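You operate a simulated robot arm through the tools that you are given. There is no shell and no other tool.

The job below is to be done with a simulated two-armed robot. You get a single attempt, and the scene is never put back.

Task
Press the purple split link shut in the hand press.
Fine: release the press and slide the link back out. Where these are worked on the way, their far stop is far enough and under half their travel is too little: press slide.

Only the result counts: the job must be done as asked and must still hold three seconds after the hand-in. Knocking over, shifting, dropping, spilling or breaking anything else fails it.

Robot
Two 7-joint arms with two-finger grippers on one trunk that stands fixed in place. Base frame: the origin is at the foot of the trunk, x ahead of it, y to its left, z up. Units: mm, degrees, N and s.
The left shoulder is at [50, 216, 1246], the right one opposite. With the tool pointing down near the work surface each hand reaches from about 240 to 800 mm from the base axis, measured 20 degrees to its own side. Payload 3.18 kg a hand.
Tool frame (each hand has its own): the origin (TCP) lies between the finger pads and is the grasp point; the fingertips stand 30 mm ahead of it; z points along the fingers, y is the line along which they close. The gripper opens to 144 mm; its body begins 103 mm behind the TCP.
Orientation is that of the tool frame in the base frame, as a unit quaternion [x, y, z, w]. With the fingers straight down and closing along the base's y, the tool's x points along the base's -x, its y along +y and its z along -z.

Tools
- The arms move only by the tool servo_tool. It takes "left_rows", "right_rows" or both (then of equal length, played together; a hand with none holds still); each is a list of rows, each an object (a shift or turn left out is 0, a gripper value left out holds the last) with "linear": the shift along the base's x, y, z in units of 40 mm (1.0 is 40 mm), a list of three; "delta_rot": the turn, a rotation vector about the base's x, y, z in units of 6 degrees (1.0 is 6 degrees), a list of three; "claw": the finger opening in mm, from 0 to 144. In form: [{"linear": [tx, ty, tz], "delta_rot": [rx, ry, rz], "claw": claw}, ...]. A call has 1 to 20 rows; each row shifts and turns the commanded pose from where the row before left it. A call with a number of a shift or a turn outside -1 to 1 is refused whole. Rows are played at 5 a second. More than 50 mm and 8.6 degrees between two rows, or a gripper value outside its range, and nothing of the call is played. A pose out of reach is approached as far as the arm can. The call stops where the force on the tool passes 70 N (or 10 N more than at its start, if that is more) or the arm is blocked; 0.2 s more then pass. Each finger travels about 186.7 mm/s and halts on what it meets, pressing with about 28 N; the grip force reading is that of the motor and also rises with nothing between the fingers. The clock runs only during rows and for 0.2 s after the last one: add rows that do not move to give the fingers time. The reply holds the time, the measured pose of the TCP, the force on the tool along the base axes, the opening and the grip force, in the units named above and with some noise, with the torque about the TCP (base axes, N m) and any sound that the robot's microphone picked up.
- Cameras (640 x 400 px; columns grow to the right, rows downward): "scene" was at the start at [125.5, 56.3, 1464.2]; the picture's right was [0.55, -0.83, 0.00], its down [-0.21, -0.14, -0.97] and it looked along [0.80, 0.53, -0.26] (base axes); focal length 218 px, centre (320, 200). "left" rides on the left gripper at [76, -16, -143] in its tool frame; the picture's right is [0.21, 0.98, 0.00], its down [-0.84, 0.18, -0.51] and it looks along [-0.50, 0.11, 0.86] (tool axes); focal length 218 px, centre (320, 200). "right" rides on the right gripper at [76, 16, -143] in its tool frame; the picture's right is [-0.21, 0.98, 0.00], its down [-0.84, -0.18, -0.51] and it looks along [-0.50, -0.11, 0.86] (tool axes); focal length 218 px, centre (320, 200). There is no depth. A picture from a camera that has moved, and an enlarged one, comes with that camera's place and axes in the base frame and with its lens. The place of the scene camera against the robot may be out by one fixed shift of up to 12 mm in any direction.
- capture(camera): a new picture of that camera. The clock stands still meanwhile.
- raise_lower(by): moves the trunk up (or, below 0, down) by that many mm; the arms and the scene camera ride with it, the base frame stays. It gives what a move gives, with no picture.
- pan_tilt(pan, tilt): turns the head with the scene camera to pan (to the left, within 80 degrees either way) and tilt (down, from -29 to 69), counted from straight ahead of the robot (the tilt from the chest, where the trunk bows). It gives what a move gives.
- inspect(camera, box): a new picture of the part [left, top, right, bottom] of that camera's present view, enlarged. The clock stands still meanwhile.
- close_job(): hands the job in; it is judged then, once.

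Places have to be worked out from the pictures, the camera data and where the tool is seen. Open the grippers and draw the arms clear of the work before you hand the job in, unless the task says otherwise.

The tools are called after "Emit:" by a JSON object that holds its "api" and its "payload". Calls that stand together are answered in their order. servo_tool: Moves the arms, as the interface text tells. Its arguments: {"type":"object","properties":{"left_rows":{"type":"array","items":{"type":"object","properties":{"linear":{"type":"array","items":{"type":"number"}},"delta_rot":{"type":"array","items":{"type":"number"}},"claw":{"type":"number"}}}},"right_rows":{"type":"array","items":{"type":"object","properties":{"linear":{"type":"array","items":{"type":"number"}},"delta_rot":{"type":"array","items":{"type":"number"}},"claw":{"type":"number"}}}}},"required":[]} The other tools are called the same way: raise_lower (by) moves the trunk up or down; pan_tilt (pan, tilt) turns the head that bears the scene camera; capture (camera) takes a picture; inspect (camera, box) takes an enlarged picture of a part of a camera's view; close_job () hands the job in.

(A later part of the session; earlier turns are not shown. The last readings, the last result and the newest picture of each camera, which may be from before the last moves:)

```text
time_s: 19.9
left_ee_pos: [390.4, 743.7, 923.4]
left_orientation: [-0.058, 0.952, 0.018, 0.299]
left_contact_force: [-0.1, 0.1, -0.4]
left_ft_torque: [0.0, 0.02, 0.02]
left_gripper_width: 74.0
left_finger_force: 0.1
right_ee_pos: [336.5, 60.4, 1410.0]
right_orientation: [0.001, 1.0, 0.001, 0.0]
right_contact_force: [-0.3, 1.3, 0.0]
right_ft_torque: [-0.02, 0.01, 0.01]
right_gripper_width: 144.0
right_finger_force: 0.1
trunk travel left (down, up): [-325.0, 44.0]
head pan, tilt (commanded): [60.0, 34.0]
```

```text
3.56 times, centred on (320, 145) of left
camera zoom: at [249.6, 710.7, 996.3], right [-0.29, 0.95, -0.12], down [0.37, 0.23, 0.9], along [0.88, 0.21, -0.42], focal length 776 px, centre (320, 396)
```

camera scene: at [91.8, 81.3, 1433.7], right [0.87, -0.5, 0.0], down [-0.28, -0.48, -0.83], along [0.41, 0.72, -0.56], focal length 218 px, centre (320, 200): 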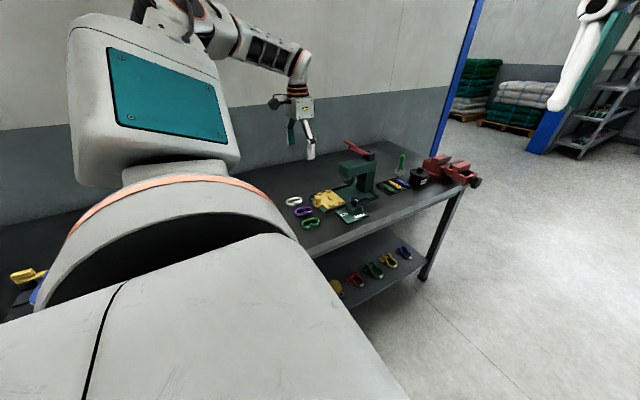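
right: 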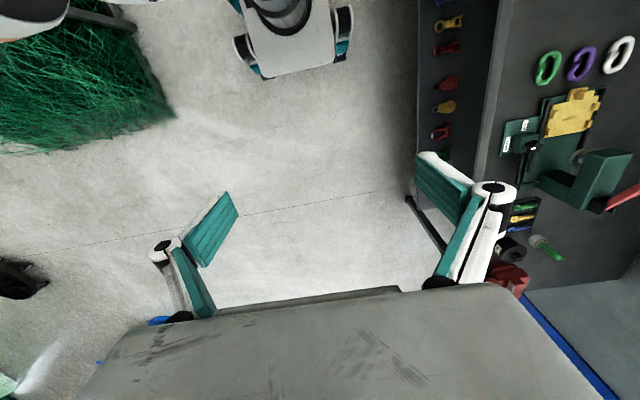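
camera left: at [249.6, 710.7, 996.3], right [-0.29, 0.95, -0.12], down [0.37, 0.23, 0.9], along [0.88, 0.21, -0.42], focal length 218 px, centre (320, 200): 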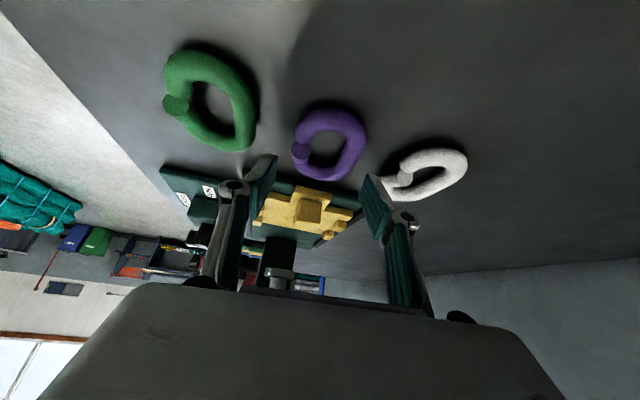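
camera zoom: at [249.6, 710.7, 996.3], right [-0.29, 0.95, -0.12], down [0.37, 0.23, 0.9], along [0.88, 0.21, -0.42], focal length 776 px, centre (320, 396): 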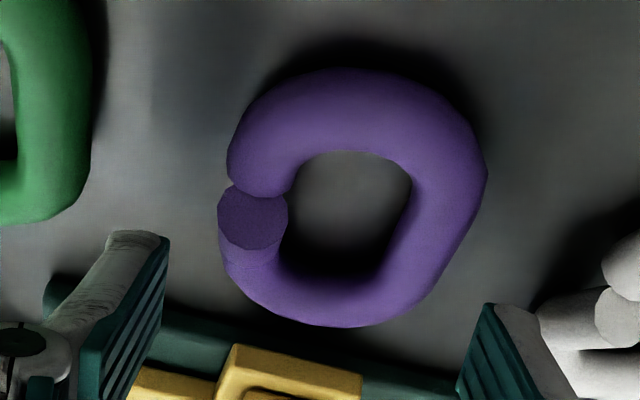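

There's a box on the far side of the hand; noted as clearance. With the lean, the pads will touch the bars ~10 mm ahead of the TCP, so I'll shift back 8 mm along the link axis, lower to just above the bench, and close gradually.

Emit:
{"api": "servo_tool", "payload": {"left_rows": [{"linear": [-0.2, -0.025, 0]}, {"linear": [0, 0, -0.15]}, {"linear": [0, 0, -0.1]}, {"linear": [0, 0, -0.03]}, {"linear": [0, 0, 0]}, {"linear": [0, 0, 0]}]}}

```text
time_s: 21.3
left_ee_pos: [384.2, 741.1, 911.9]
left_orientation: [-0.058, 0.952, 0.018, 0.301]
left_contact_force: [0.8, 0.6, 0.4]
left_ft_torque: [0.01, 0.0, 0.01]
left_gripper_width: 74.3
left_finger_force: 0.1
right_ee_pos: [338.2, 61.4, 1409.8]
right_orientation: [0.002, 1.0, 0.001, 0.0]
right_contact_force: [0.1, -0.4, -0.5]
right_ft_torque: [0.02, -0.05, 0.04]
right_gripper_width: 144.2
right_finger_force: 0.1
trunk travel left (down, up): [-325.0, 44.0]
head pan, tilt (commanded): [60.0, 34.0]
```

No contact yet at z≈912; I'll go 1 mm lower and close gradually.

Emit:
{"api": "servo_tool", "payload": {"left_rows": [{"linear": [0, 0, -0.025]}, {"linear": [0, 0, 0], "claw": 66}, {"linear": [0, 0, 0], "claw": 61}, {"linear": [0, 0, 0], "claw": 58}, {"linear": [0, 0, 0], "claw": 56}, {"linear": [0, 0, 0], "claw": 54}, {"linear": [0, 0, 0], "claw": 52}, {"linear": [0, 0, 0], "claw": 50}, {"linear": [0, 0, 0], "claw": 48}, {"linear": [0, 0, 0], "claw": 46}, {"linear": [0, 0, 0]}]}}

Emit:
{"api": "inspect", "payload": {"camera": "left", "box": [230, 90, 410, 200]}}

```text
time_s: 23.7
left_ee_pos: [382.6, 741.5, 911.2]
left_orientation: [-0.058, 0.952, 0.018, 0.3]
left_contact_force: [0.6, -0.3, -0.3]
left_ft_torque: [0.04, -0.01, -0.02]
left_gripper_width: 53.1
left_finger_force: 28.1
right_ee_pos: [338.4, 60.8, 1409.5]
right_orientation: [0.001, 1.0, 0.0, 0.0]
right_contact_force: [-0.2, 0.0, -0.3]
right_ft_torque: [0.02, 0.01, -0.02]
right_gripper_width: 143.7
right_finger_force: 0.0
trunk travel left (down, up): [-325.0, 44.0]
head pan, tilt (commanded): [60.0, 34.0]
```

```text
3.56 times, centred on (320, 145) of left
camera zoom: at [242.3, 709.4, 984.4], right [-0.29, 0.95, -0.12], down [0.37, 0.23, 0.9], along [0.88, 0.21, -0.42], focal length 776 px, centre (320, 396)
```

zoom: 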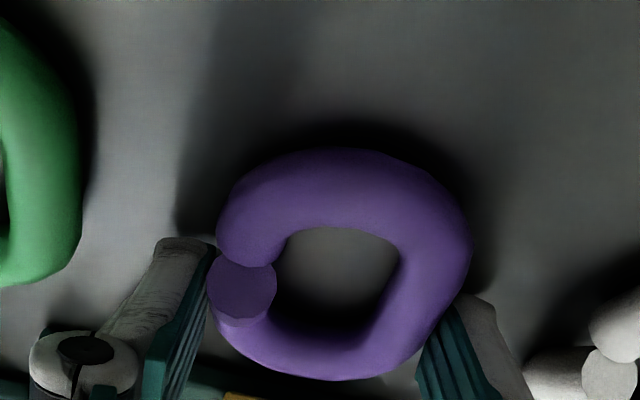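

Gripped at 53.1 mm again. I'll lift 75 mm and check the hold, then yaw.

Emit:
{"api": "servo_tool", "payload": {"left_rows": [{"linear": [0, 0, 0.2]}, {"linear": [0, 0, 0.6]}, {"linear": [0, 0, 0.7]}, {"linear": [0, 0, 0.4]}, {"linear": [0, 0, 0]}]}}

Emit:
{"api": "inspect", "payload": {"camera": "left", "box": [230, 90, 410, 200]}}

Emit:
{"api": "inspect", "payload": {"camera": "scene", "box": [265, 140, 345, 220]}}

```text
time_s: 24.9
left_ee_pos: [382.8, 742.4, 987.9]
left_orientation: [-0.058, 0.952, 0.019, 0.3]
left_contact_force: [-0.1, -0.1, -2.4]
left_ft_torque: [-0.02, 0.01, 0.02]
left_gripper_width: 53.1
left_finger_force: 28.2
right_ee_pos: [337.5, 62.3, 1409.7]
right_orientation: [0.002, 1.0, 0.0, 0.0]
right_contact_force: [0.4, -0.6, 0.0]
right_ft_torque: [-0.01, 0.01, -0.02]
right_gripper_width: 144.0
right_finger_force: 0.0
trunk travel left (down, up): [-325.0, 44.0]
head pan, tilt (commanded): [60.0, 34.0]
```

```text
3.56 times, centred on (320, 145) of left
camera zoom: at [242.6, 709.7, 1060.1], right [-0.29, 0.95, -0.12], down [0.37, 0.23, 0.9], along [0.88, 0.21, -0.42], focal length 776 px, centre (320, 396)
```

zoom: 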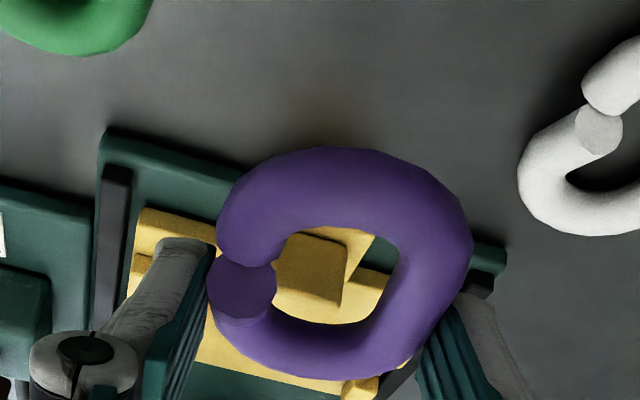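

```text
5.00 times, centred on (305, 180) of scene
camera zoom: at [92.2, 81.8, 1433.6], right [0.87, -0.5, 0.0], down [-0.28, -0.48, -0.83], along [0.41, 0.72, -0.56], focal length 1092 px, centre (395, 300)
```

zoom: 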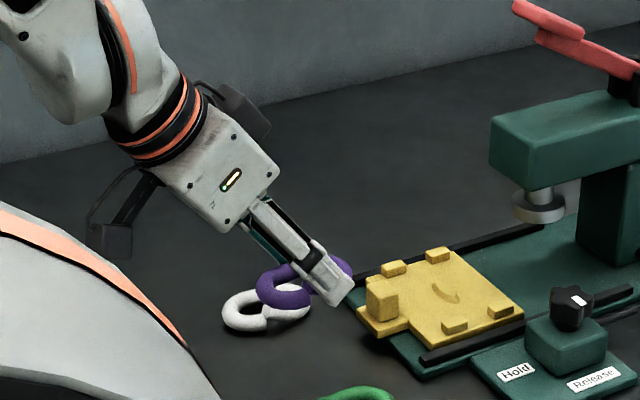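

The link is held flat and steady. Now I'll yaw +83° in place so the link lies along y with the split facing the press.

Emit:
{"api": "servo_tool", "payload": {"left_rows": [{"linear": [0, 0, 0], "delta_rot": [0, 0, 0.988]}, {"linear": [0, 0, 0], "delta_rot": [0, 0, 0.988]}, {"linear": [0, 0, 0], "delta_rot": [0, 0, 0.988]}, {"linear": [0, 0, 0], "delta_rot": [0, 0, 0.988]}, {"linear": [0, 0, 0], "delta_rot": [0, 0, 0.988]}, {"linear": [0, 0, 0], "delta_rot": [0, 0, 0.988]}, {"linear": [0, 0, 0], "delta_rot": [0, 0, 0.988]}, {"linear": [0, 0, 0], "delta_rot": [0, 0, 0.988]}, {"linear": [0, 0, 0], "delta_rot": [0, 0, 0.988]}, {"linear": [0, 0, 0], "delta_rot": [0, 0, 0.988]}, {"linear": [0, 0, 0], "delta_rot": [0, 0, 0.988]}, {"linear": [0, 0, 0], "delta_rot": [0, 0, 0.988]}, {"linear": [0, 0, 0], "delta_rot": [0, 0, 0.988]}, {"linear": [0, 0, 0], "delta_rot": [0, 0, 0.988]}, {"linear": [0, 0, 0]}, {"linear": [0, 0, 0]}]}}

Emit:
{"api": "capture", "payload": {"camera": "left"}}

Emit:
{"api": "inspect", "payload": {"camera": "scene", "box": [265, 130, 385, 240]}}

```text
time_s: 28.3
left_ee_pos: [383.2, 740.7, 986.5]
left_orientation: [-0.674, 0.675, 0.213, 0.213]
left_contact_force: [0.1, -0.1, -2.2]
left_ft_torque: [-0.03, 0.01, -0.02]
left_gripper_width: 53.3
left_finger_force: 27.6
right_ee_pos: [337.4, 60.8, 1409.2]
right_orientation: [0.001, 1.0, 0.001, 0.0]
right_contact_force: [1.2, -0.2, 0.1]
right_ft_torque: [0.01, 0.05, -0.01]
right_gripper_width: 143.9
right_finger_force: 0.0
trunk travel left (down, up): [-325.0, 44.0]
head pan, tilt (commanded): [60.0, 34.0]
```

```text
taken
camera left: at [400.2, 599.0, 1059.8], right [-0.98, -0.17, -0.12], down [-0.18, 0.4, 0.9], along [-0.11, 0.9, -0.42], focal length 218 px, centre (320, 200)
```

left: 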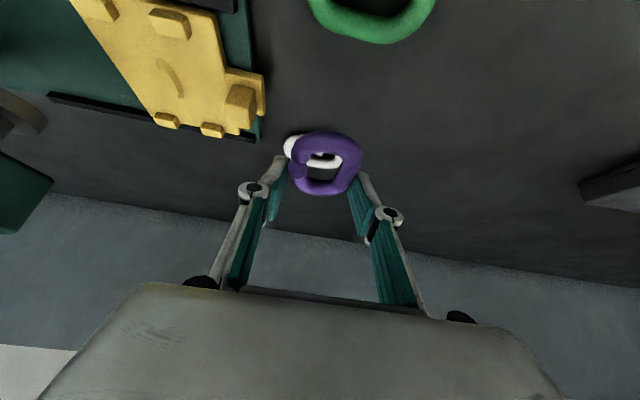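

```text
3.64 times, centred on (325, 185) of scene
camera zoom: at [92.4, 81.4, 1433.6], right [0.87, -0.5, 0.0], down [-0.28, -0.48, -0.83], along [0.41, 0.72, -0.56], focal length 794 px, centre (302, 254)
```

zoom: 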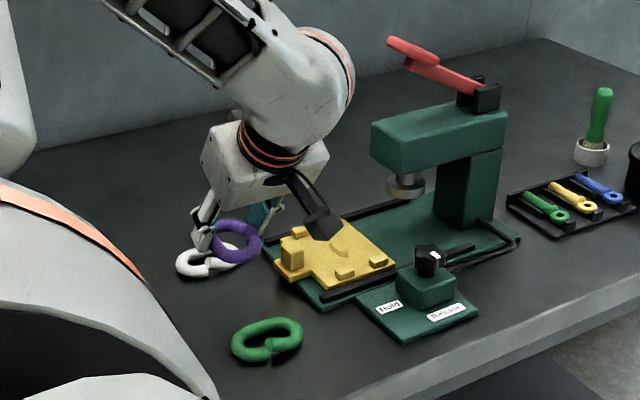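

Yaw reached fully with the split facing +x. Now I'll carry the link over to x≈512 at a height that clears the handle block, staying below and in front of the press head.

Emit:
{"api": "servo_tool", "payload": {"left_rows": [{"linear": [0.5, 0, 0]}, {"linear": [0.8, 0, 0]}, {"linear": [0.8, 0.05, -0.1]}, {"linear": [0.7, 0.025, -0.1]}, {"linear": [0.4, 0, 0]}, {"linear": [0, 0, 0]}, {"linear": [0, 0, 0]}]}}

Emit:
{"api": "capture", "payload": {"camera": "left"}}

Emit:
{"api": "inspect", "payload": {"camera": "left", "box": [220, 90, 420, 210]}}

Emit:
{"api": "inspect", "payload": {"camera": "scene", "box": [285, 130, 385, 230]}}

```text
time_s: 29.9
left_ee_pos: [512.1, 744.4, 978.7]
left_orientation: [0.675, -0.674, -0.213, -0.213]
left_contact_force: [-0.3, -0.7, -2.5]
left_ft_torque: [0.01, 0.02, 0.01]
left_gripper_width: 53.2
left_finger_force: 28.2
right_ee_pos: [336.4, 60.6, 1409.2]
right_orientation: [0.0, 1.0, 0.001, 0.0]
right_contact_force: [0.0, 1.3, 0.4]
right_ft_torque: [0.02, -0.01, 0.0]
right_gripper_width: 143.9
right_finger_force: 0.1
trunk travel left (down, up): [-325.0, 44.0]
head pan, tilt (commanded): [60.0, 34.0]
```

```text
taken
camera left: at [528.3, 601.5, 1051.7], right [-0.98, -0.17, -0.12], down [-0.18, 0.4, 0.9], along [-0.11, 0.9, -0.42], focal length 218 px, centre (320, 200)
```

left: 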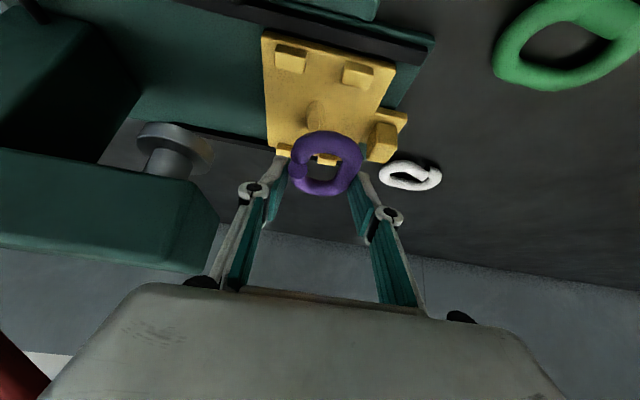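

```text
3.20 times, centred on (320, 150) of left
camera zoom: at [528.3, 601.5, 1051.7], right [-0.98, -0.17, -0.12], down [-0.18, 0.4, 0.9], along [-0.11, 0.9, -0.42], focal length 698 px, centre (320, 360)
```

zoom: 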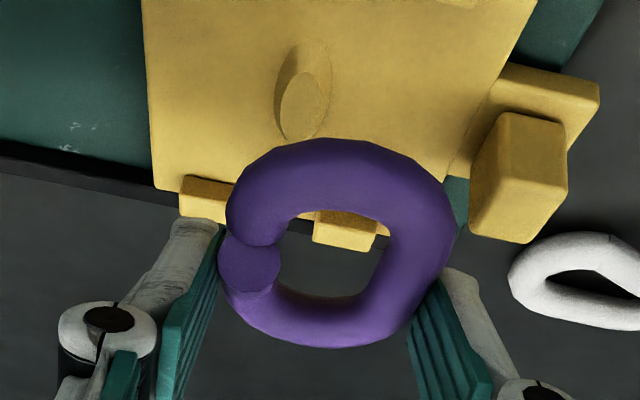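

```text
4.00 times, centred on (335, 180) of scene
camera zoom: at [92.3, 81.4, 1433.6], right [0.87, -0.5, 0.0], down [-0.28, -0.48, -0.83], along [0.41, 0.72, -0.56], focal length 874 px, centre (260, 280)
```

zoom: 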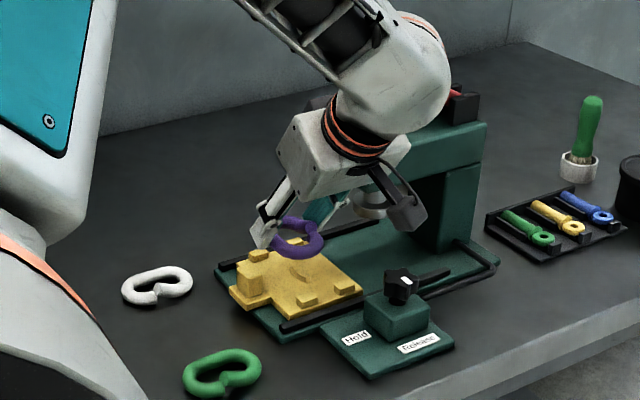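

Combining the two orthogonal views, the die top is nearer z≈901 and the boss centre ≈(525.5, 750.7); the held link centre is about (512.5, 752). I'll shift +13 mm in x, −1 in y, and lower to just above the blocks to check.

Emit:
{"api": "servo_tool", "payload": {"left_rows": [{"linear": [0.2, -0.03, -0.1]}, {"linear": [0.125, 0, -0.3]}, {"linear": [0, 0, -0.25]}, {"linear": [0, 0, 0]}, {"linear": [0, 0, 0]}]}}

Emit:
{"api": "inspect", "payload": {"camera": "left", "box": [220, 90, 420, 210]}}

Emit:
{"api": "inspect", "payload": {"camera": "scene", "box": [295, 165, 365, 215]}}

```text
time_s: 31.1
left_ee_pos: [524.6, 743.3, 952.2]
left_orientation: [-0.674, 0.675, 0.212, 0.213]
left_contact_force: [0.5, -0.4, -2.5]
left_ft_torque: [0.02, 0.01, 0.02]
left_gripper_width: 53.2
left_finger_force: 28.0
right_ee_pos: [337.9, 60.8, 1410.2]
right_orientation: [0.001, 1.0, 0.001, 0.0]
right_contact_force: [0.0, 0.8, 0.3]
right_ft_torque: [-0.03, 0.05, 0.05]
right_gripper_width: 143.9
right_finger_force: 0.1
trunk travel left (down, up): [-325.0, 44.0]
head pan, tilt (commanded): [60.0, 34.0]
```

```text
3.20 times, centred on (320, 150) of left
camera zoom: at [541.3, 600.2, 1025.7], right [-0.98, -0.17, -0.12], down [-0.18, 0.4, 0.9], along [-0.11, 0.9, -0.42], focal length 698 px, centre (320, 360)
```

zoom: 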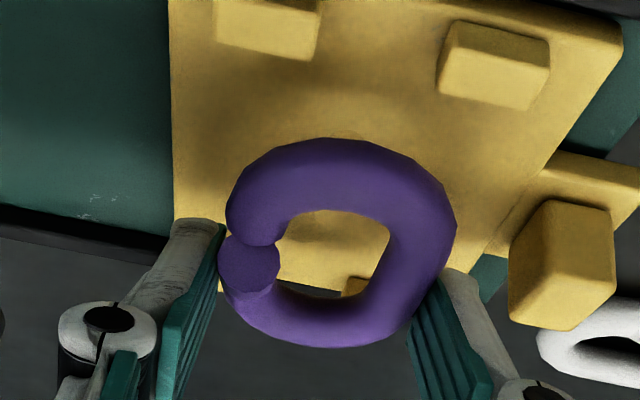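

```text
8.00 times, centred on (330, 190) of scene
camera zoom: at [92.2, 81.5, 1433.6], right [0.87, -0.5, 0.0], down [-0.28, -0.48, -0.83], along [0.41, 0.72, -0.56], focal length 1747 px, centre (240, 280)
```

zoom: 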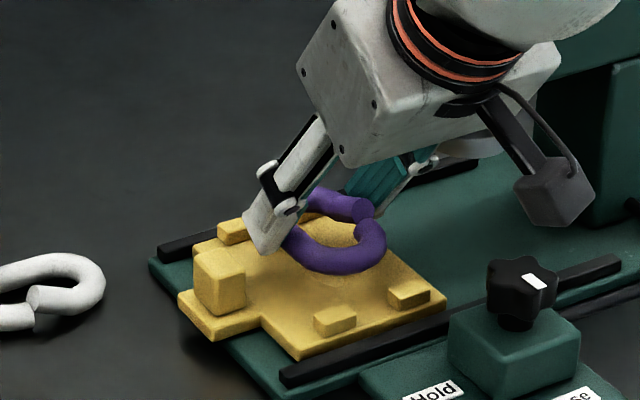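

Alignment looks good: the link sits between the block pairs. I'll lower another 10 mm and re-check.

Emit:
{"api": "servo_tool", "payload": {"left_rows": [{"linear": [0.01, -0.01, -0.15]}, {"linear": [0, 0, -0.1]}, {"linear": [0, 0, 0]}, {"linear": [0, 0, 0]}]}}

Emit:
{"api": "inspect", "payload": {"camera": "left", "box": [220, 80, 420, 200]}}

Emit:
{"api": "inspect", "payload": {"camera": "scene", "box": [300, 180, 350, 215]}}

```text
time_s: 32.1
left_ee_pos: [525.1, 744.9, 943.7]
left_orientation: [0.674, -0.674, -0.213, -0.213]
left_contact_force: [-0.3, 0.0, -2.4]
left_ft_torque: [-0.02, 0.03, -0.02]
left_gripper_width: 53.3
left_finger_force: 28.3
right_ee_pos: [338.9, 60.8, 1410.1]
right_orientation: [0.0, 1.0, 0.001, 0.0]
right_contact_force: [-0.1, -0.8, -0.5]
right_ft_torque: [0.03, 0.01, -0.01]
right_gripper_width: 144.3
right_finger_force: 0.1
trunk travel left (down, up): [-325.0, 44.0]
head pan, tilt (commanded): [60.0, 34.0]
```

```text
3.20 times, centred on (320, 140) of left
camera zoom: at [541.6, 600.2, 1015.9], right [-0.98, -0.17, -0.12], down [-0.18, 0.4, 0.9], along [-0.11, 0.9, -0.42], focal length 698 px, centre (320, 392)
```

zoom: 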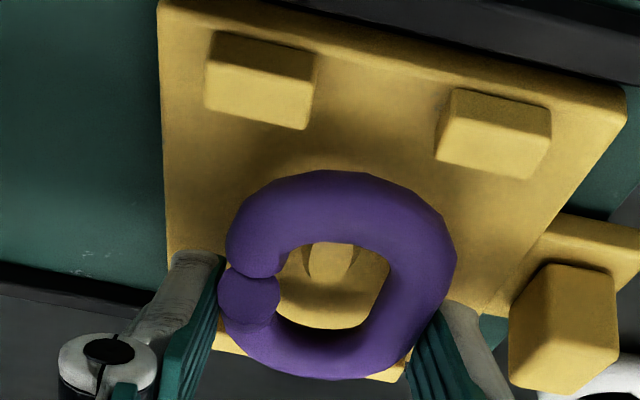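

```text
11.43 times, centred on (325, 198) of scene
camera zoom: at [92.2, 81.5, 1433.7], right [0.87, -0.5, 0.0], down [-0.28, -0.48, -0.83], along [0.41, 0.72, -0.56], focal length 2496 px, centre (263, 229)
```

zoom: 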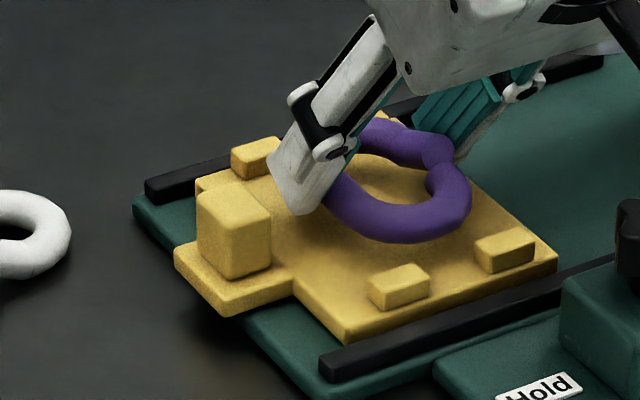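

Everything agrees: die centre ≈(525.3, 750.7), link ≈(525.1, 751.3), and the boss shows inside the link's opening. I'll lower in small steps toward contact.

Emit:
{"api": "servo_tool", "payload": {"left_rows": [{"linear": [0, 0, -0.08]}, {"linear": [0, 0, -0.07]}, {"linear": [0, 0, 0]}]}}

```text
time_s: 32.9
left_ee_pos: [523.9, 743.5, 936.0]
left_orientation: [-0.674, 0.675, 0.212, 0.212]
left_contact_force: [0.3, 0.1, -2.5]
left_ft_torque: [-0.03, 0.01, -0.04]
left_gripper_width: 53.1
left_finger_force: 27.5
right_ee_pos: [337.1, 60.3, 1409.6]
right_orientation: [0.001, 1.0, 0.001, 0.0]
right_contact_force: [-0.2, 0.5, -0.4]
right_ft_torque: [0.0, 0.01, -0.02]
right_gripper_width: 144.1
right_finger_force: 0.0
trunk travel left (down, up): [-325.0, 44.0]
head pan, tilt (commanded): [60.0, 34.0]
```

Still hanging free (−2.5 N) at z≈936. Continuing down in 1 mm steps.

Emit:
{"api": "servo_tool", "payload": {"left_rows": [{"linear": [0, 0, -0.025]}, {"linear": [0, 0, -0.025]}, {"linear": [0, 0, 0]}]}}

```text
time_s: 33.7
left_ee_pos: [523.9, 742.8, 935.3]
left_orientation: [0.675, -0.674, -0.213, -0.213]
left_contact_force: [1.2, -0.1, -2.9]
left_ft_torque: [0.01, 0.0, 0.03]
left_gripper_width: 53.2
left_finger_force: 28.4
right_ee_pos: [337.0, 61.3, 1409.6]
right_orientation: [0.0, 1.0, 0.001, 0.0]
right_contact_force: [0.6, 0.1, 0.4]
right_ft_torque: [0.01, 0.01, 0.0]
right_gripper_width: 144.0
right_finger_force: 0.1
trunk travel left (down, up): [-325.0, 44.0]
head pan, tilt (commanded): [60.0, 34.0]
```

Emit:
{"api": "servo_tool", "payload": {"left_rows": [{"linear": [0, 0, -0.025]}, {"linear": [0, 0, -0.025]}, {"linear": [0, 0, 0]}]}}

Emit:
{"api": "inspect", "payload": {"camera": "left", "box": [220, 80, 420, 200]}}

Emit:
{"api": "inspect", "payload": {"camera": "scene", "box": [300, 180, 350, 215]}}

```text
time_s: 34.5
left_ee_pos: [524.1, 744.6, 932.9]
left_orientation: [-0.674, 0.674, 0.213, 0.213]
left_contact_force: [-0.7, -0.7, -1.8]
left_ft_torque: [0.0, 0.04, 0.03]
left_gripper_width: 53.2
left_finger_force: 28.4
right_ee_pos: [338.2, 61.0, 1409.9]
right_orientation: [0.001, 1.0, 0.001, 0.0]
right_contact_force: [0.4, -0.3, -0.5]
right_ft_torque: [0.03, 0.04, 0.03]
right_gripper_width: 143.9
right_finger_force: 0.0
trunk travel left (down, up): [-325.0, 44.0]
head pan, tilt (commanded): [60.0, 34.0]
```

```text
3.20 times, centred on (320, 140) of left
camera zoom: at [541.4, 600.4, 1006.0], right [-0.98, -0.17, -0.12], down [-0.18, 0.4, 0.9], along [-0.11, 0.9, -0.42], focal length 698 px, centre (320, 392)
```

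zoom: 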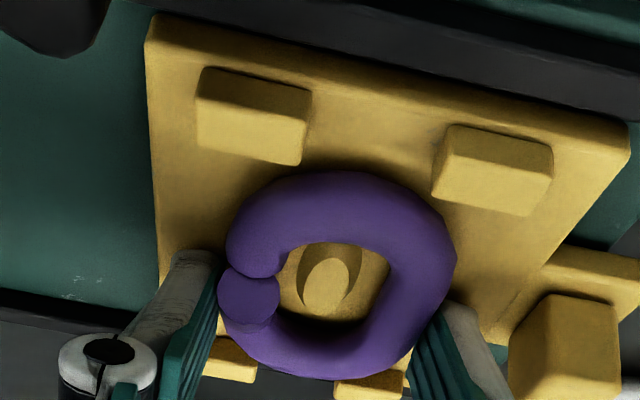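

```text
11.43 times, centred on (325, 198) of scene
camera zoom: at [92.1, 81.5, 1433.7], right [0.87, -0.5, 0.0], down [-0.28, -0.48, -0.83], along [0.41, 0.72, -0.56], focal length 2496 px, centre (263, 229)
```

zoom: 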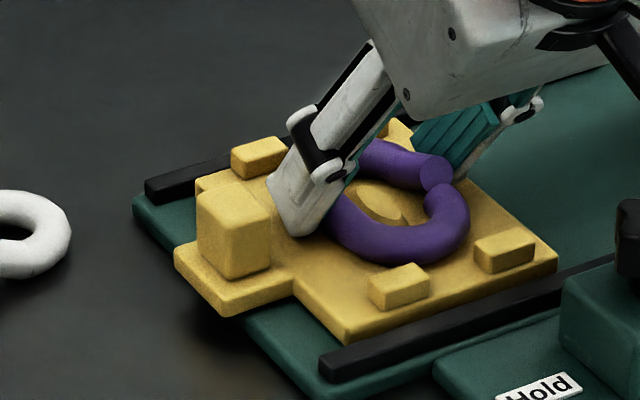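

The boss sits neatly in the link's opening. Lowering in sub-millimetre steps until the die takes the weight.

Emit:
{"api": "servo_tool", "payload": {"left_rows": [{"linear": [0, 0, -0.02]}, {"linear": [0, 0, -0.02]}, {"linear": [0, 0, 0]}]}}

```text
time_s: 35.3
left_ee_pos: [524.1, 742.8, 934.2]
left_orientation: [0.674, -0.674, -0.213, -0.214]
left_contact_force: [-0.5, 0.6, 5.8]
left_ft_torque: [-0.17, 0.07, -0.07]
left_gripper_width: 53.3
left_finger_force: 28.1
right_ee_pos: [336.0, 60.7, 1410.2]
right_orientation: [0.0, 1.0, 0.001, 0.001]
right_contact_force: [0.4, 0.1, 0.4]
right_ft_torque: [0.01, 0.01, 0.01]
right_gripper_width: 144.0
right_finger_force: 0.1
trunk travel left (down, up): [-325.0, 44.0]
head pan, tilt (commanded): [60.0, 34.0]
```

The die now carries the link (+5.8 N). I'll ease up 0.5 mm and open the fingers slowly to 61 mm.

Emit:
{"api": "servo_tool", "payload": {"left_rows": [{"linear": [0, 0, 0.012]}, {"linear": [0, 0, 0], "claw": 54}, {"linear": [0, 0, 0], "claw": 56}, {"linear": [0, 0, 0], "claw": 58}, {"linear": [0, 0, 0], "claw": 60}, {"linear": [0, 0, 0], "claw": 61}, {"linear": [0, 0, 0]}]}}

Emit:
{"api": "inspect", "payload": {"camera": "left", "box": [220, 80, 420, 200]}}

Emit:
{"api": "inspect", "payload": {"camera": "scene", "box": [300, 180, 350, 215]}}

```text
time_s: 36.9
left_ee_pos: [523.9, 742.3, 932.9]
left_orientation: [-0.674, 0.674, 0.212, 0.213]
left_contact_force: [-0.1, -0.3, 3.4]
left_ft_torque: [-0.04, 0.02, 0.01]
left_gripper_width: 59.8
left_finger_force: 0.0
right_ee_pos: [337.5, 60.5, 1408.7]
right_orientation: [0.001, 1.0, 0.001, -0.001]
right_contact_force: [-0.1, 0.1, -0.4]
right_ft_torque: [-0.02, 0.0, 0.01]
right_gripper_width: 143.9
right_finger_force: 0.0
trunk travel left (down, up): [-325.0, 44.0]
head pan, tilt (commanded): [60.0, 34.0]
```

```text
3.20 times, centred on (320, 140) of left
camera zoom: at [541.1, 599.8, 1005.3], right [-0.98, -0.17, -0.12], down [-0.18, 0.4, 0.9], along [-0.11, 0.9, -0.42], focal length 698 px, centre (320, 392)
```

zoom: 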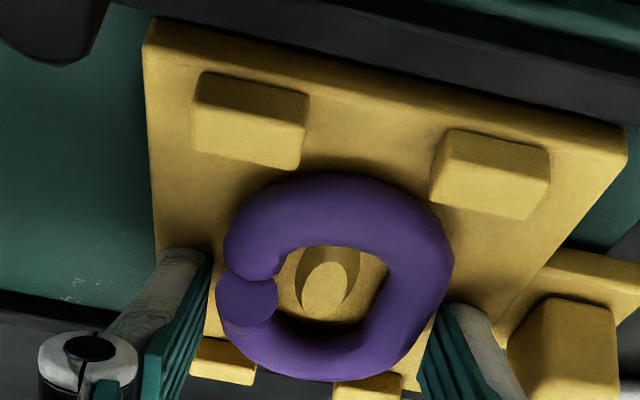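

```text
11.43 times, centred on (325, 198) of scene
camera zoom: at [91.8, 80.9, 1433.7], right [0.87, -0.5, 0.0], down [-0.28, -0.48, -0.83], along [0.41, 0.72, -0.56], focal length 2496 px, centre (263, 229)
```

zoom: 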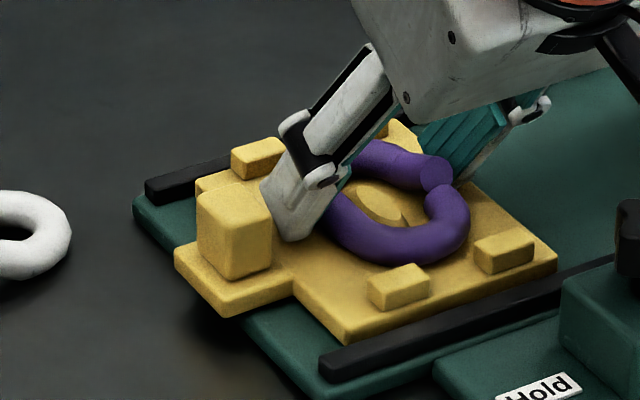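

The link is released and seated around the boss. I'll lift off gently, then retreat back along the tool axis.

Emit:
{"api": "servo_tool", "payload": {"left_rows": [{"linear": [0, 0, 0.05]}, {"linear": [0, 0, 0.1]}, {"linear": [0, -0.12, 0.2]}, {"linear": [0, -0.4, 0.57]}, {"linear": [0, -0.5, 0.75]}, {"linear": [0, -0.5, 0.75]}, {"linear": [0, 0, 0]}, {"linear": [0, 0, 0]}]}}

Emit:
{"api": "capture", "payload": {"camera": "left"}}

Emit:
{"api": "inspect", "payload": {"camera": "scene", "box": [300, 180, 350, 215]}}

```text
time_s: 38.7
left_ee_pos: [523.8, 681.9, 1029.1]
left_orientation: [-0.674, 0.674, 0.213, 0.213]
left_contact_force: [-1.0, -0.1, 0.1]
left_ft_torque: [-0.01, -0.02, 0.0]
left_gripper_width: 61.1
left_finger_force: 0.1
right_ee_pos: [336.9, 59.4, 1408.6]
right_orientation: [0.001, 1.0, 0.001, 0.0]
right_contact_force: [0.1, 0.2, 0.0]
right_ft_torque: [0.01, -0.03, 0.01]
right_gripper_width: 143.6
right_finger_force: 0.1
trunk travel left (down, up): [-325.0, 44.0]
head pan, tilt (commanded): [60.0, 34.0]
```

```text
taken
camera left: at [540.4, 538.9, 1102.5], right [-0.98, -0.17, -0.12], down [-0.18, 0.4, 0.9], along [-0.11, 0.9, -0.42], focal length 218 px, centre (320, 200)
```

left: 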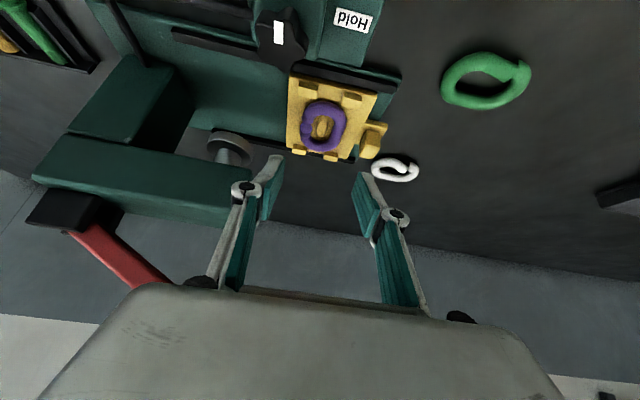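

```text
11.43 times, centred on (325, 198) of scene
camera zoom: at [91.7, 80.6, 1433.7], right [0.87, -0.5, 0.0], down [-0.28, -0.48, -0.83], along [0.41, 0.72, -0.56], focal length 2496 px, centre (263, 229)
```

zoom: 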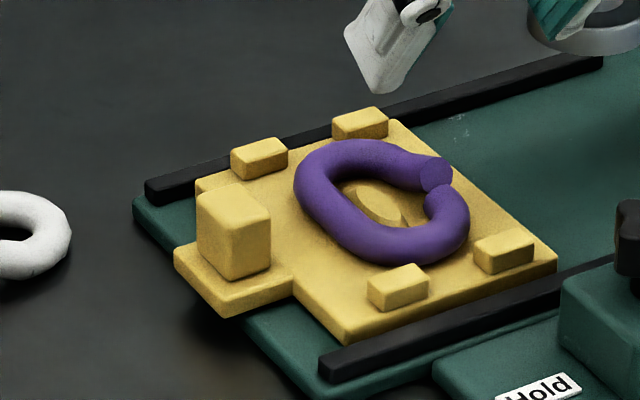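

The link is seated squarely between the blocks with the boss in its opening. Next I'll back away and turn the hand (yaw −90°, same 35° lean) so it can grip the slide's handle block, near (461, 751), from the −x side.

Emit:
{"api": "servo_tool", "payload": {"left_rows": [{"linear": [-0.7, 0, 0.1]}, {"linear": [-0.9, 0.1, 0.2]}, {"linear": [-0.6, 0.3, 0.1], "delta_rot": [0, 0, -1]}, {"linear": [0, 0.4, 0], "delta_rot": [0, 0, -1]}, {"linear": [0, 0.4, 0], "delta_rot": [0, 0, -1]}, {"linear": [0, 0.3, 0], "delta_rot": [0, 0, -1]}, {"linear": [0, 0.2, 0], "delta_rot": [0, 0, -1]}, {"delta_rot": [0, 0, -1]}, {"delta_rot": [0, 0, -1]}, {"delta_rot": [0, 0, -1]}, {"delta_rot": [0, 0, -1]}, {"delta_rot": [0, 0, -1]}, {"delta_rot": [0, 0, -1]}, {"delta_rot": [0, 0, -1]}, {"delta_rot": [0, 0, -1]}, {"delta_rot": [0, 0, -1]}, {"delta_rot": [0, 0, -1]}, {"linear": [0, 0, 0]}, {"linear": [0, 0, 0]}]}}

Emit:
{"api": "capture", "payload": {"camera": "left"}}

Emit:
{"api": "capture", "payload": {"camera": "scene"}}

```text
time_s: 42.7
left_ee_pos: [437.3, 750.8, 1045.5]
left_orientation: [-0.001, 0.954, 0.0, 0.3]
left_contact_force: [-0.5, 0.4, 0.5]
left_ft_torque: [-0.03, 0.01, 0.03]
left_gripper_width: 61.1
left_finger_force: 0.1
right_ee_pos: [337.5, 61.8, 1409.7]
right_orientation: [0.002, 1.0, 0.0, 0.0]
right_contact_force: [-0.1, -0.1, 0.0]
right_ft_torque: [-0.05, 0.01, 0.0]
right_gripper_width: 144.1
right_finger_force: 0.0
trunk travel left (down, up): [-325.0, 44.0]
head pan, tilt (commanded): [60.0, 34.0]
```

```text
taken
camera left: at [292.7, 735.9, 1117.7], right [-0.17, 0.98, -0.12], down [0.4, 0.18, 0.9], along [0.9, 0.1, -0.42], focal length 218 px, centre (320, 200)
```

left: 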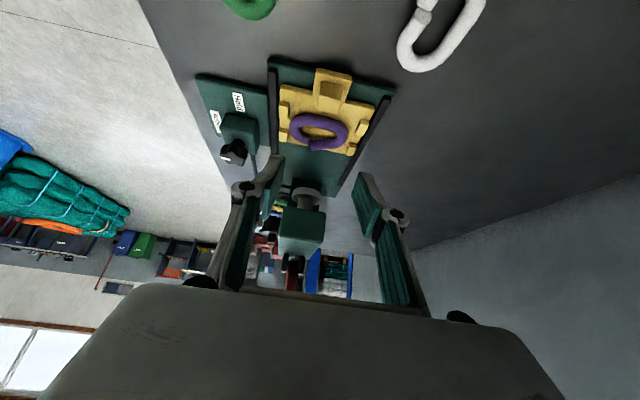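

```text
taken
camera scene: at [92.0, 81.5, 1433.7], right [0.87, -0.5, 0.0], down [-0.28, -0.48, -0.83], along [0.41, 0.72, -0.56], focal length 218 px, centre (320, 200)
```

scene: 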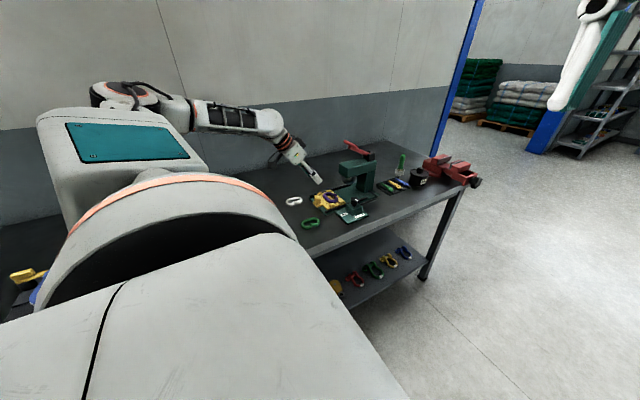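

The hand is now behind the slide. I'll zoom on the handle block to set the grip position.

Emit:
{"api": "inspect", "payload": {"camera": "left", "box": [250, 50, 410, 160]}}

Emit:
{"api": "inspect", "payload": {"camera": "left", "box": [250, 160, 370, 290]}}

```text
3.64 times, centred on (330, 105) of left
camera zoom: at [292.7, 735.9, 1117.7], right [-0.17, 0.98, -0.12], down [0.4, 0.18, 0.9], along [0.9, 0.1, -0.42], focal length 794 px, centre (284, 546)
```

zoom: 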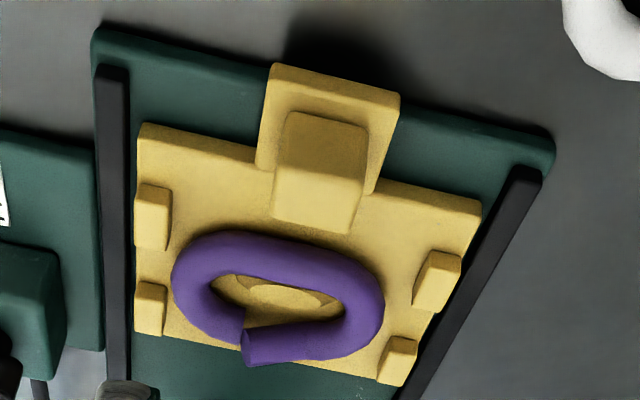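

```text
3.08 times, centred on (310, 225) of left
camera zoom: at [292.7, 735.9, 1117.7], right [-0.17, 0.98, -0.12], down [0.4, 0.18, 0.9], along [0.9, 0.1, -0.42], focal length 672 px, centre (351, 123)
```

zoom: 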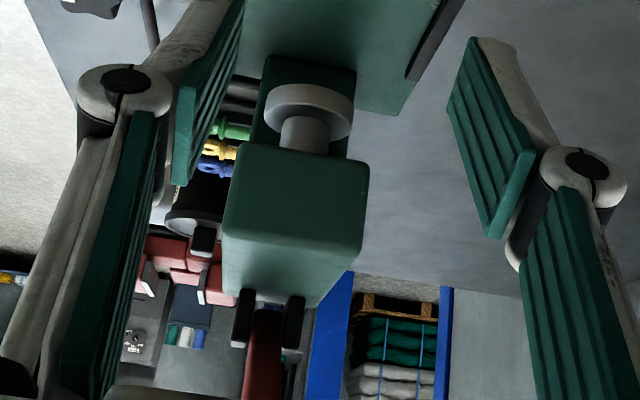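

Handle block is at x 454–471, y 739–764.5, z 901–927. I'll approach along the tool axis with open fingers either side of it, stopping with the tips about 2 mm above the tab.

Emit:
{"api": "servo_tool", "payload": {"left_rows": [{"linear": [-0.2, 0.02, -0.6]}, {"linear": [-0.2, 0, -0.6]}, {"linear": [-0.12, 0, -0.35]}, {"linear": [0.3, 0, -0.43]}, {"linear": [0.3, 0, -0.43]}, {"linear": [0.2, 0, -0.28]}, {"linear": [0, 0, 0]}, {"linear": [0, 0, 0]}]}}

Emit:
{"api": "inspect", "payload": {"camera": "left", "box": [230, 90, 410, 200]}}

Emit:
{"api": "inspect", "payload": {"camera": "scene", "box": [295, 175, 355, 220]}}

```text
time_s: 44.5
left_ee_pos: [449.0, 751.3, 937.3]
left_orientation: [-0.001, 0.954, 0.001, 0.301]
left_contact_force: [0.0, 0.9, 1.3]
left_ft_torque: [0.0, 0.0, 0.02]
left_gripper_width: 61.2
left_finger_force: 0.1
right_ee_pos: [337.9, 60.6, 1409.6]
right_orientation: [0.002, 1.0, 0.001, 0.0]
right_contact_force: [0.1, 0.3, -0.2]
right_ft_torque: [-0.01, 0.01, 0.01]
right_gripper_width: 144.0
right_finger_force: 0.1
trunk travel left (down, up): [-325.0, 44.0]
head pan, tilt (commanded): [60.0, 34.0]
```

```text
3.56 times, centred on (320, 145) of left
camera zoom: at [304.2, 736.5, 1010.7], right [-0.17, 0.98, -0.12], down [0.4, 0.18, 0.9], along [0.9, 0.11, -0.42], focal length 776 px, centre (320, 396)
```

zoom: 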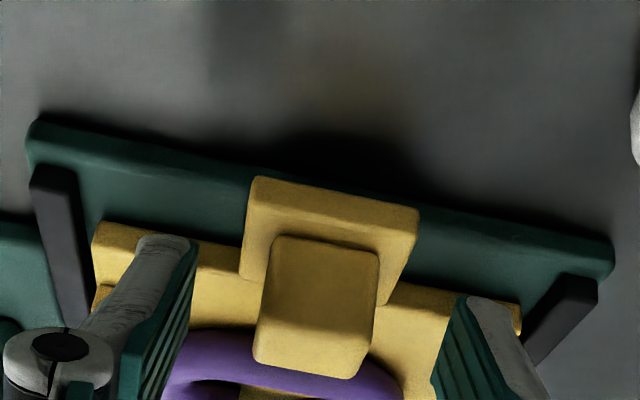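

```text
8.89 times, centred on (325, 198) of scene
camera zoom: at [92.2, 81.4, 1433.7], right [0.87, -0.5, 0.0], down [-0.28, -0.48, -0.83], along [0.41, 0.72, -0.56], focal length 1941 px, centre (276, 222)
```

zoom: 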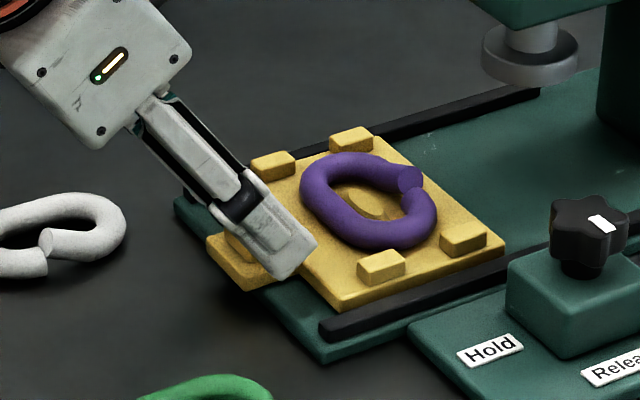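

Fingers straddle the handle evenly. I'll close slowly onto it.

Emit:
{"api": "servo_tool", "payload": {"left_rows": [{"linear": [0, 0.01, -0.03], "claw": 50}, {"claw": 42}, {"claw": 36}, {"claw": 32}, {"claw": 29}, {"claw": 27}, {"claw": 25}, {"claw": 23}, {"claw": 20}, {"claw": 18}, {"linear": [0, 0, 0]}, {"linear": [0, 0, 0]}]}}

Emit:
{"api": "inspect", "payload": {"camera": "scene", "box": [295, 175, 355, 220]}}

```text
time_s: 47.1
left_ee_pos: [447.6, 750.5, 936.3]
left_orientation: [0.001, 0.954, -0.001, 0.3]
left_contact_force: [-0.5, -13.8, -4.8]
left_ft_torque: [-0.32, -0.43, -0.24]
left_gripper_width: 26.0
left_finger_force: 44.9
right_ee_pos: [337.4, 60.0, 1408.9]
right_orientation: [0.0, 1.0, 0.001, -0.001]
right_contact_force: [-0.5, 0.5, -0.5]
right_ft_torque: [0.02, 0.02, 0.0]
right_gripper_width: 143.9
right_finger_force: 0.1
trunk travel left (down, up): [-325.0, 44.0]
head pan, tilt (commanded): [60.0, 34.0]
```

```text
8.89 times, centred on (325, 198) of scene
camera zoom: at [92.2, 80.3, 1433.7], right [0.87, -0.5, 0.0], down [-0.28, -0.48, -0.83], along [0.41, 0.72, -0.56], focal length 1941 px, centre (276, 222)
```

zoom: 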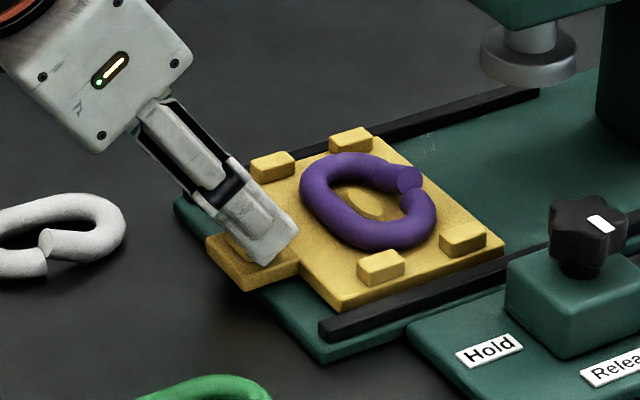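

Gripped at 26 mm, but a −13.8 N side load says my centre is about 1 mm too far +y; I'll shift −y slightly to relax it.

Emit:
{"api": "servo_tool", "payload": {"left_rows": [{"linear": [0, -0.025, 0]}, {"linear": [0, 0, 0]}, {"linear": [0, 0, 0]}]}}

```text
time_s: 47.9
left_ee_pos: [449.2, 750.1, 936.0]
left_orientation: [0.0, 0.954, 0.0, 0.301]
left_contact_force: [-0.2, -11.0, -4.2]
left_ft_torque: [-0.2, 0.23, -0.21]
left_gripper_width: 25.8
left_finger_force: 45.1
right_ee_pos: [338.6, 58.8, 1409.9]
right_orientation: [0.001, 1.0, 0.001, 0.0]
right_contact_force: [-0.3, 0.3, 0.3]
right_ft_torque: [0.02, -0.02, 0.02]
right_gripper_width: 144.0
right_finger_force: 0.0
trunk travel left (down, up): [-325.0, 44.0]
head pan, tilt (commanded): [60.0, 34.0]
```

Emit:
{"api": "servo_tool", "payload": {"left_rows": [{"linear": [0, -0.04, 0]}, {"linear": [0, 0, 0]}, {"linear": [0, 0, 0]}]}}

```text
time_s: 48.7
left_ee_pos: [447.7, 749.7, 936.4]
left_orientation: [-0.001, 0.954, 0.001, 0.301]
left_contact_force: [0.6, -2.2, -4.9]
left_ft_torque: [0.12, 0.8, -0.05]
left_gripper_width: 25.6
left_finger_force: 45.0
right_ee_pos: [338.3, 60.2, 1408.3]
right_orientation: [0.001, 1.0, 0.001, 0.0]
right_contact_force: [0.2, -0.1, 0.1]
right_ft_torque: [-0.01, 0.0, -0.02]
right_gripper_width: 144.1
right_finger_force: 0.1
trunk travel left (down, up): [-325.0, 44.0]
head pan, tilt (commanded): [60.0, 34.0]
```

Side load is gone (−2.2 N). Now I'll push the slide in +x, first 32 mm, watching the force.

Emit:
{"api": "servo_tool", "payload": {"left_rows": [{"linear": [0.1, 0, 0]}, {"linear": [0.15, 0, 0]}, {"linear": [0.2, 0, 0]}, {"linear": [0.2, 0, 0]}, {"linear": [0.15, 0, 0]}, {"linear": [0, 0, 0]}]}}

Emit:
{"api": "inspect", "payload": {"camera": "scene", "box": [300, 165, 370, 215]}}

```text
time_s: 50.1
left_ee_pos: [479.9, 749.4, 935.8]
left_orientation: [0.0, 0.953, 0.001, 0.302]
left_contact_force: [-0.6, 5.0, 1.0]
left_ft_torque: [0.24, 0.81, -0.07]
left_gripper_width: 25.8
left_finger_force: 45.2
right_ee_pos: [337.2, 61.6, 1409.5]
right_orientation: [0.001, 1.0, 0.001, 0.0]
right_contact_force: [1.0, -0.3, 0.0]
right_ft_torque: [0.03, 0.01, 0.0]
right_gripper_width: 144.0
right_finger_force: 0.1
trunk travel left (down, up): [-325.0, 44.0]
head pan, tilt (commanded): [60.0, 34.0]
```

```text
8.00 times, centred on (335, 190) of scene
camera zoom: at [91.9, 81.5, 1433.7], right [0.87, -0.5, 0.0], down [-0.28, -0.48, -0.83], along [0.41, 0.72, -0.56], focal length 1747 px, centre (200, 280)
```

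zoom: 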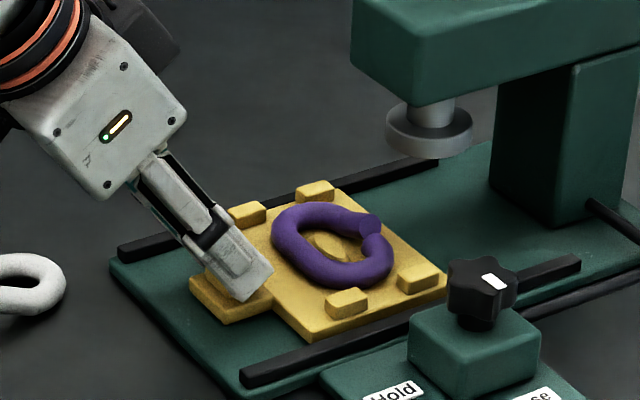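

The slide moves freely with the link riding on it. A small +y load suggests the rails drift slightly to +y, so I'll follow that as I push on another ~36 mm.

Emit:
{"api": "servo_tool", "payload": {"left_rows": [{"linear": [0.1, 0.02, 0]}, {"linear": [0.2, 0.005, 0]}, {"linear": [0.2, 0.005, 0]}, {"linear": [0.2, 0.005, 0]}, {"linear": [0.2, 0.005, 0]}, {"linear": [0, 0, 0]}]}}

Emit:
{"api": "inspect", "payload": {"camera": "scene", "box": [300, 165, 370, 215]}}

```text
time_s: 51.5
left_ee_pos: [516.3, 749.7, 937.0]
left_orientation: [0.0, 0.954, -0.001, 0.301]
left_contact_force: [-0.5, -2.4, 3.2]
left_ft_torque: [-0.08, 0.01, -0.13]
left_gripper_width: 25.8
left_finger_force: 44.4
right_ee_pos: [338.1, 59.8, 1409.1]
right_orientation: [0.002, 1.0, 0.001, 0.0]
right_contact_force: [0.6, 0.0, -0.4]
right_ft_torque: [-0.02, 0.02, 0.06]
right_gripper_width: 144.1
right_finger_force: 0.0
trunk travel left (down, up): [-325.0, 44.0]
head pan, tilt (commanded): [60.0, 34.0]
```

```text
8.00 times, centred on (335, 190) of scene
camera zoom: at [91.8, 80.7, 1433.7], right [0.87, -0.5, 0.0], down [-0.28, -0.48, -0.83], along [0.41, 0.72, -0.56], focal length 1747 px, centre (200, 280)
```

zoom: 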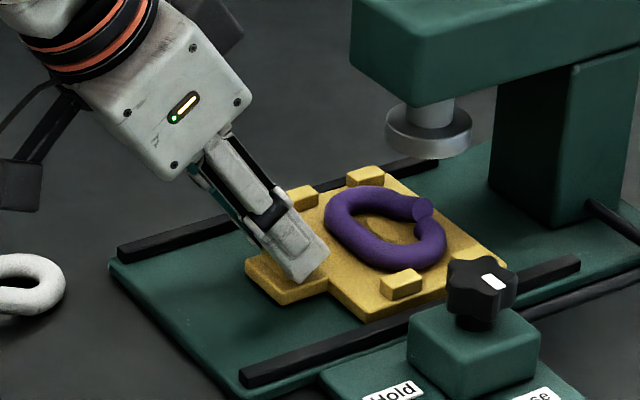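

Advanced about 68 mm. Continuing in smaller steps toward the far stop.

Emit:
{"api": "servo_tool", "payload": {"left_rows": [{"linear": [0.15, 0.003, 0]}, {"linear": [0.2, 0.003, 0]}, {"linear": [0.15, 0.003, 0]}, {"linear": [0.1, 0, 0]}, {"linear": [0, 0, 0]}]}}

Emit:
{"api": "inspect", "payload": {"camera": "scene", "box": [310, 165, 380, 215]}}

```text
time_s: 52.7
left_ee_pos: [540.8, 750.0, 936.6]
left_orientation: [0.0, 0.954, 0.0, 0.301]
left_contact_force: [2.2, -8.0, -0.1]
left_ft_torque: [-0.25, -0.36, -0.14]
left_gripper_width: 26.0
left_finger_force: 45.2
right_ee_pos: [338.3, 60.3, 1409.7]
right_orientation: [0.001, 1.0, 0.002, -0.001]
right_contact_force: [-0.2, 0.9, 0.0]
right_ft_torque: [0.0, 0.02, -0.02]
right_gripper_width: 143.7
right_finger_force: 0.1
trunk travel left (down, up): [-325.0, 44.0]
head pan, tilt (commanded): [60.0, 34.0]
```

```text
8.00 times, centred on (345, 190) of scene
camera zoom: at [92.1, 80.4, 1433.7], right [0.87, -0.5, 0.0], down [-0.28, -0.48, -0.83], along [0.41, 0.72, -0.56], focal length 1747 px, centre (120, 280)
```

zoom: 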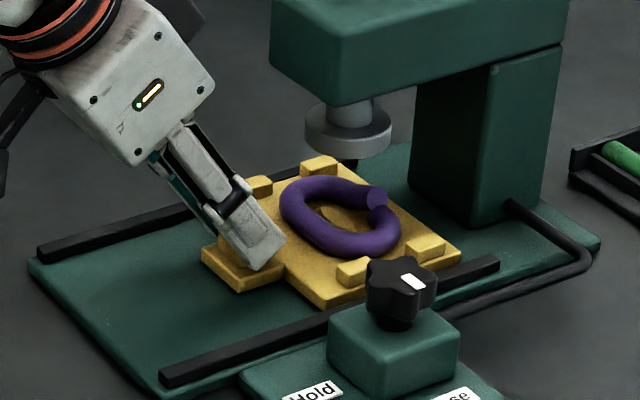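

Now ~92 mm in with no stop yet; I'll correct y slightly and keep pushing in 4 mm steps.

Emit:
{"api": "servo_tool", "payload": {"left_rows": [{"linear": [0.1, -0.02, 0]}, {"linear": [0.1, -0.01, 0]}, {"linear": [0.1, 0, 0]}, {"linear": [0, 0, 0]}]}}

Emit:
{"api": "inspect", "payload": {"camera": "scene", "box": [310, 165, 380, 215]}}

Emit:
{"api": "inspect", "payload": {"camera": "left", "box": [230, 100, 410, 290]}}

```text
time_s: 53.7
left_ee_pos: [547.6, 750.5, 936.4]
left_orientation: [0.002, 0.955, 0.002, 0.297]
left_contact_force: [-36.9, -9.5, 0.1]
left_ft_torque: [-0.34, 1.05, 0.01]
left_gripper_width: 25.6
left_finger_force: 45.2
right_ee_pos: [333.6, 60.8, 1410.9]
right_orientation: [0.001, 1.0, 0.002, 0.003]
right_contact_force: [0.1, -0.6, 0.8]
right_ft_torque: [0.03, 0.02, 0.02]
right_gripper_width: 143.9
right_finger_force: 0.1
trunk travel left (down, up): [-325.0, 44.0]
head pan, tilt (commanded): [60.0, 34.0]
```

```text
8.00 times, centred on (345, 190) of scene
camera zoom: at [88.0, 80.2, 1434.0], right [0.87, -0.5, 0.0], down [-0.28, -0.48, -0.83], along [0.42, 0.72, -0.56], focal length 1747 px, centre (120, 280)
```

zoom: 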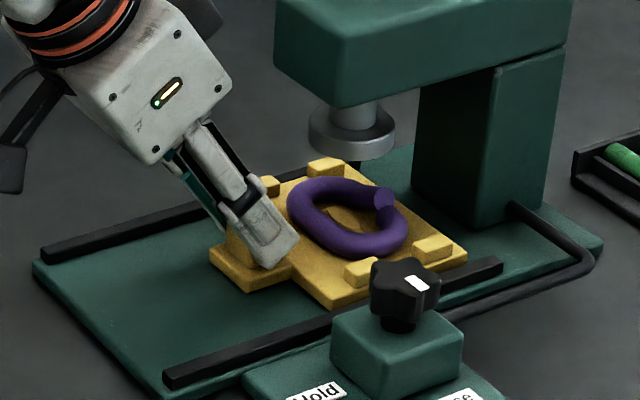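

```text
2.11 times, centred on (320, 195) of left
camera zoom: at [403.1, 734.9, 1010.1], right [-0.17, 0.98, -0.11], down [0.41, 0.18, 0.9], along [0.9, 0.11, -0.43], focal length 460 px, centre (320, 210)
```

zoom: 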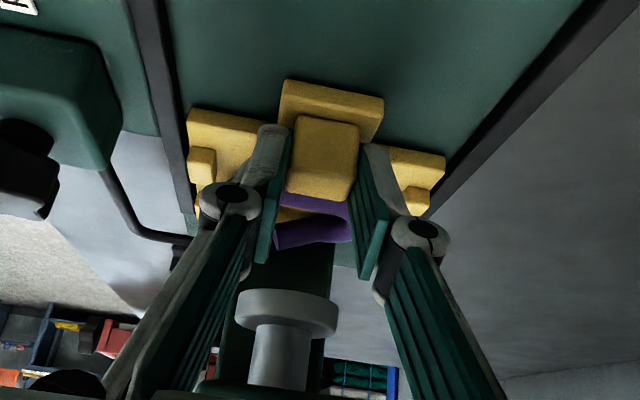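

The slide hit its far stop (−37 N at x≈547.6, ~99 mm of travel). I'll relax the push and y load, then open slowly.

Emit:
{"api": "servo_tool", "payload": {"left_rows": [{"linear": [-0.06, -0.025, 0]}, {"linear": [-0.04, 0, 0]}, {"linear": [0, 0, 0]}]}}

```text
time_s: 54.5
left_ee_pos: [546.5, 751.1, 937.9]
left_orientation: [0.001, 0.954, 0.0, 0.301]
left_contact_force: [-14.3, 2.1, -5.0]
left_ft_torque: [0.26, 1.32, 0.02]
left_gripper_width: 25.7
left_finger_force: 44.7
right_ee_pos: [336.2, 60.8, 1410.2]
right_orientation: [0.001, 1.0, 0.001, 0.0]
right_contact_force: [0.4, 1.3, -0.8]
right_ft_torque: [0.0, 0.0, 0.0]
right_gripper_width: 143.8
right_finger_force: 0.1
trunk travel left (down, up): [-325.0, 44.0]
head pan, tilt (commanded): [60.0, 34.0]
```

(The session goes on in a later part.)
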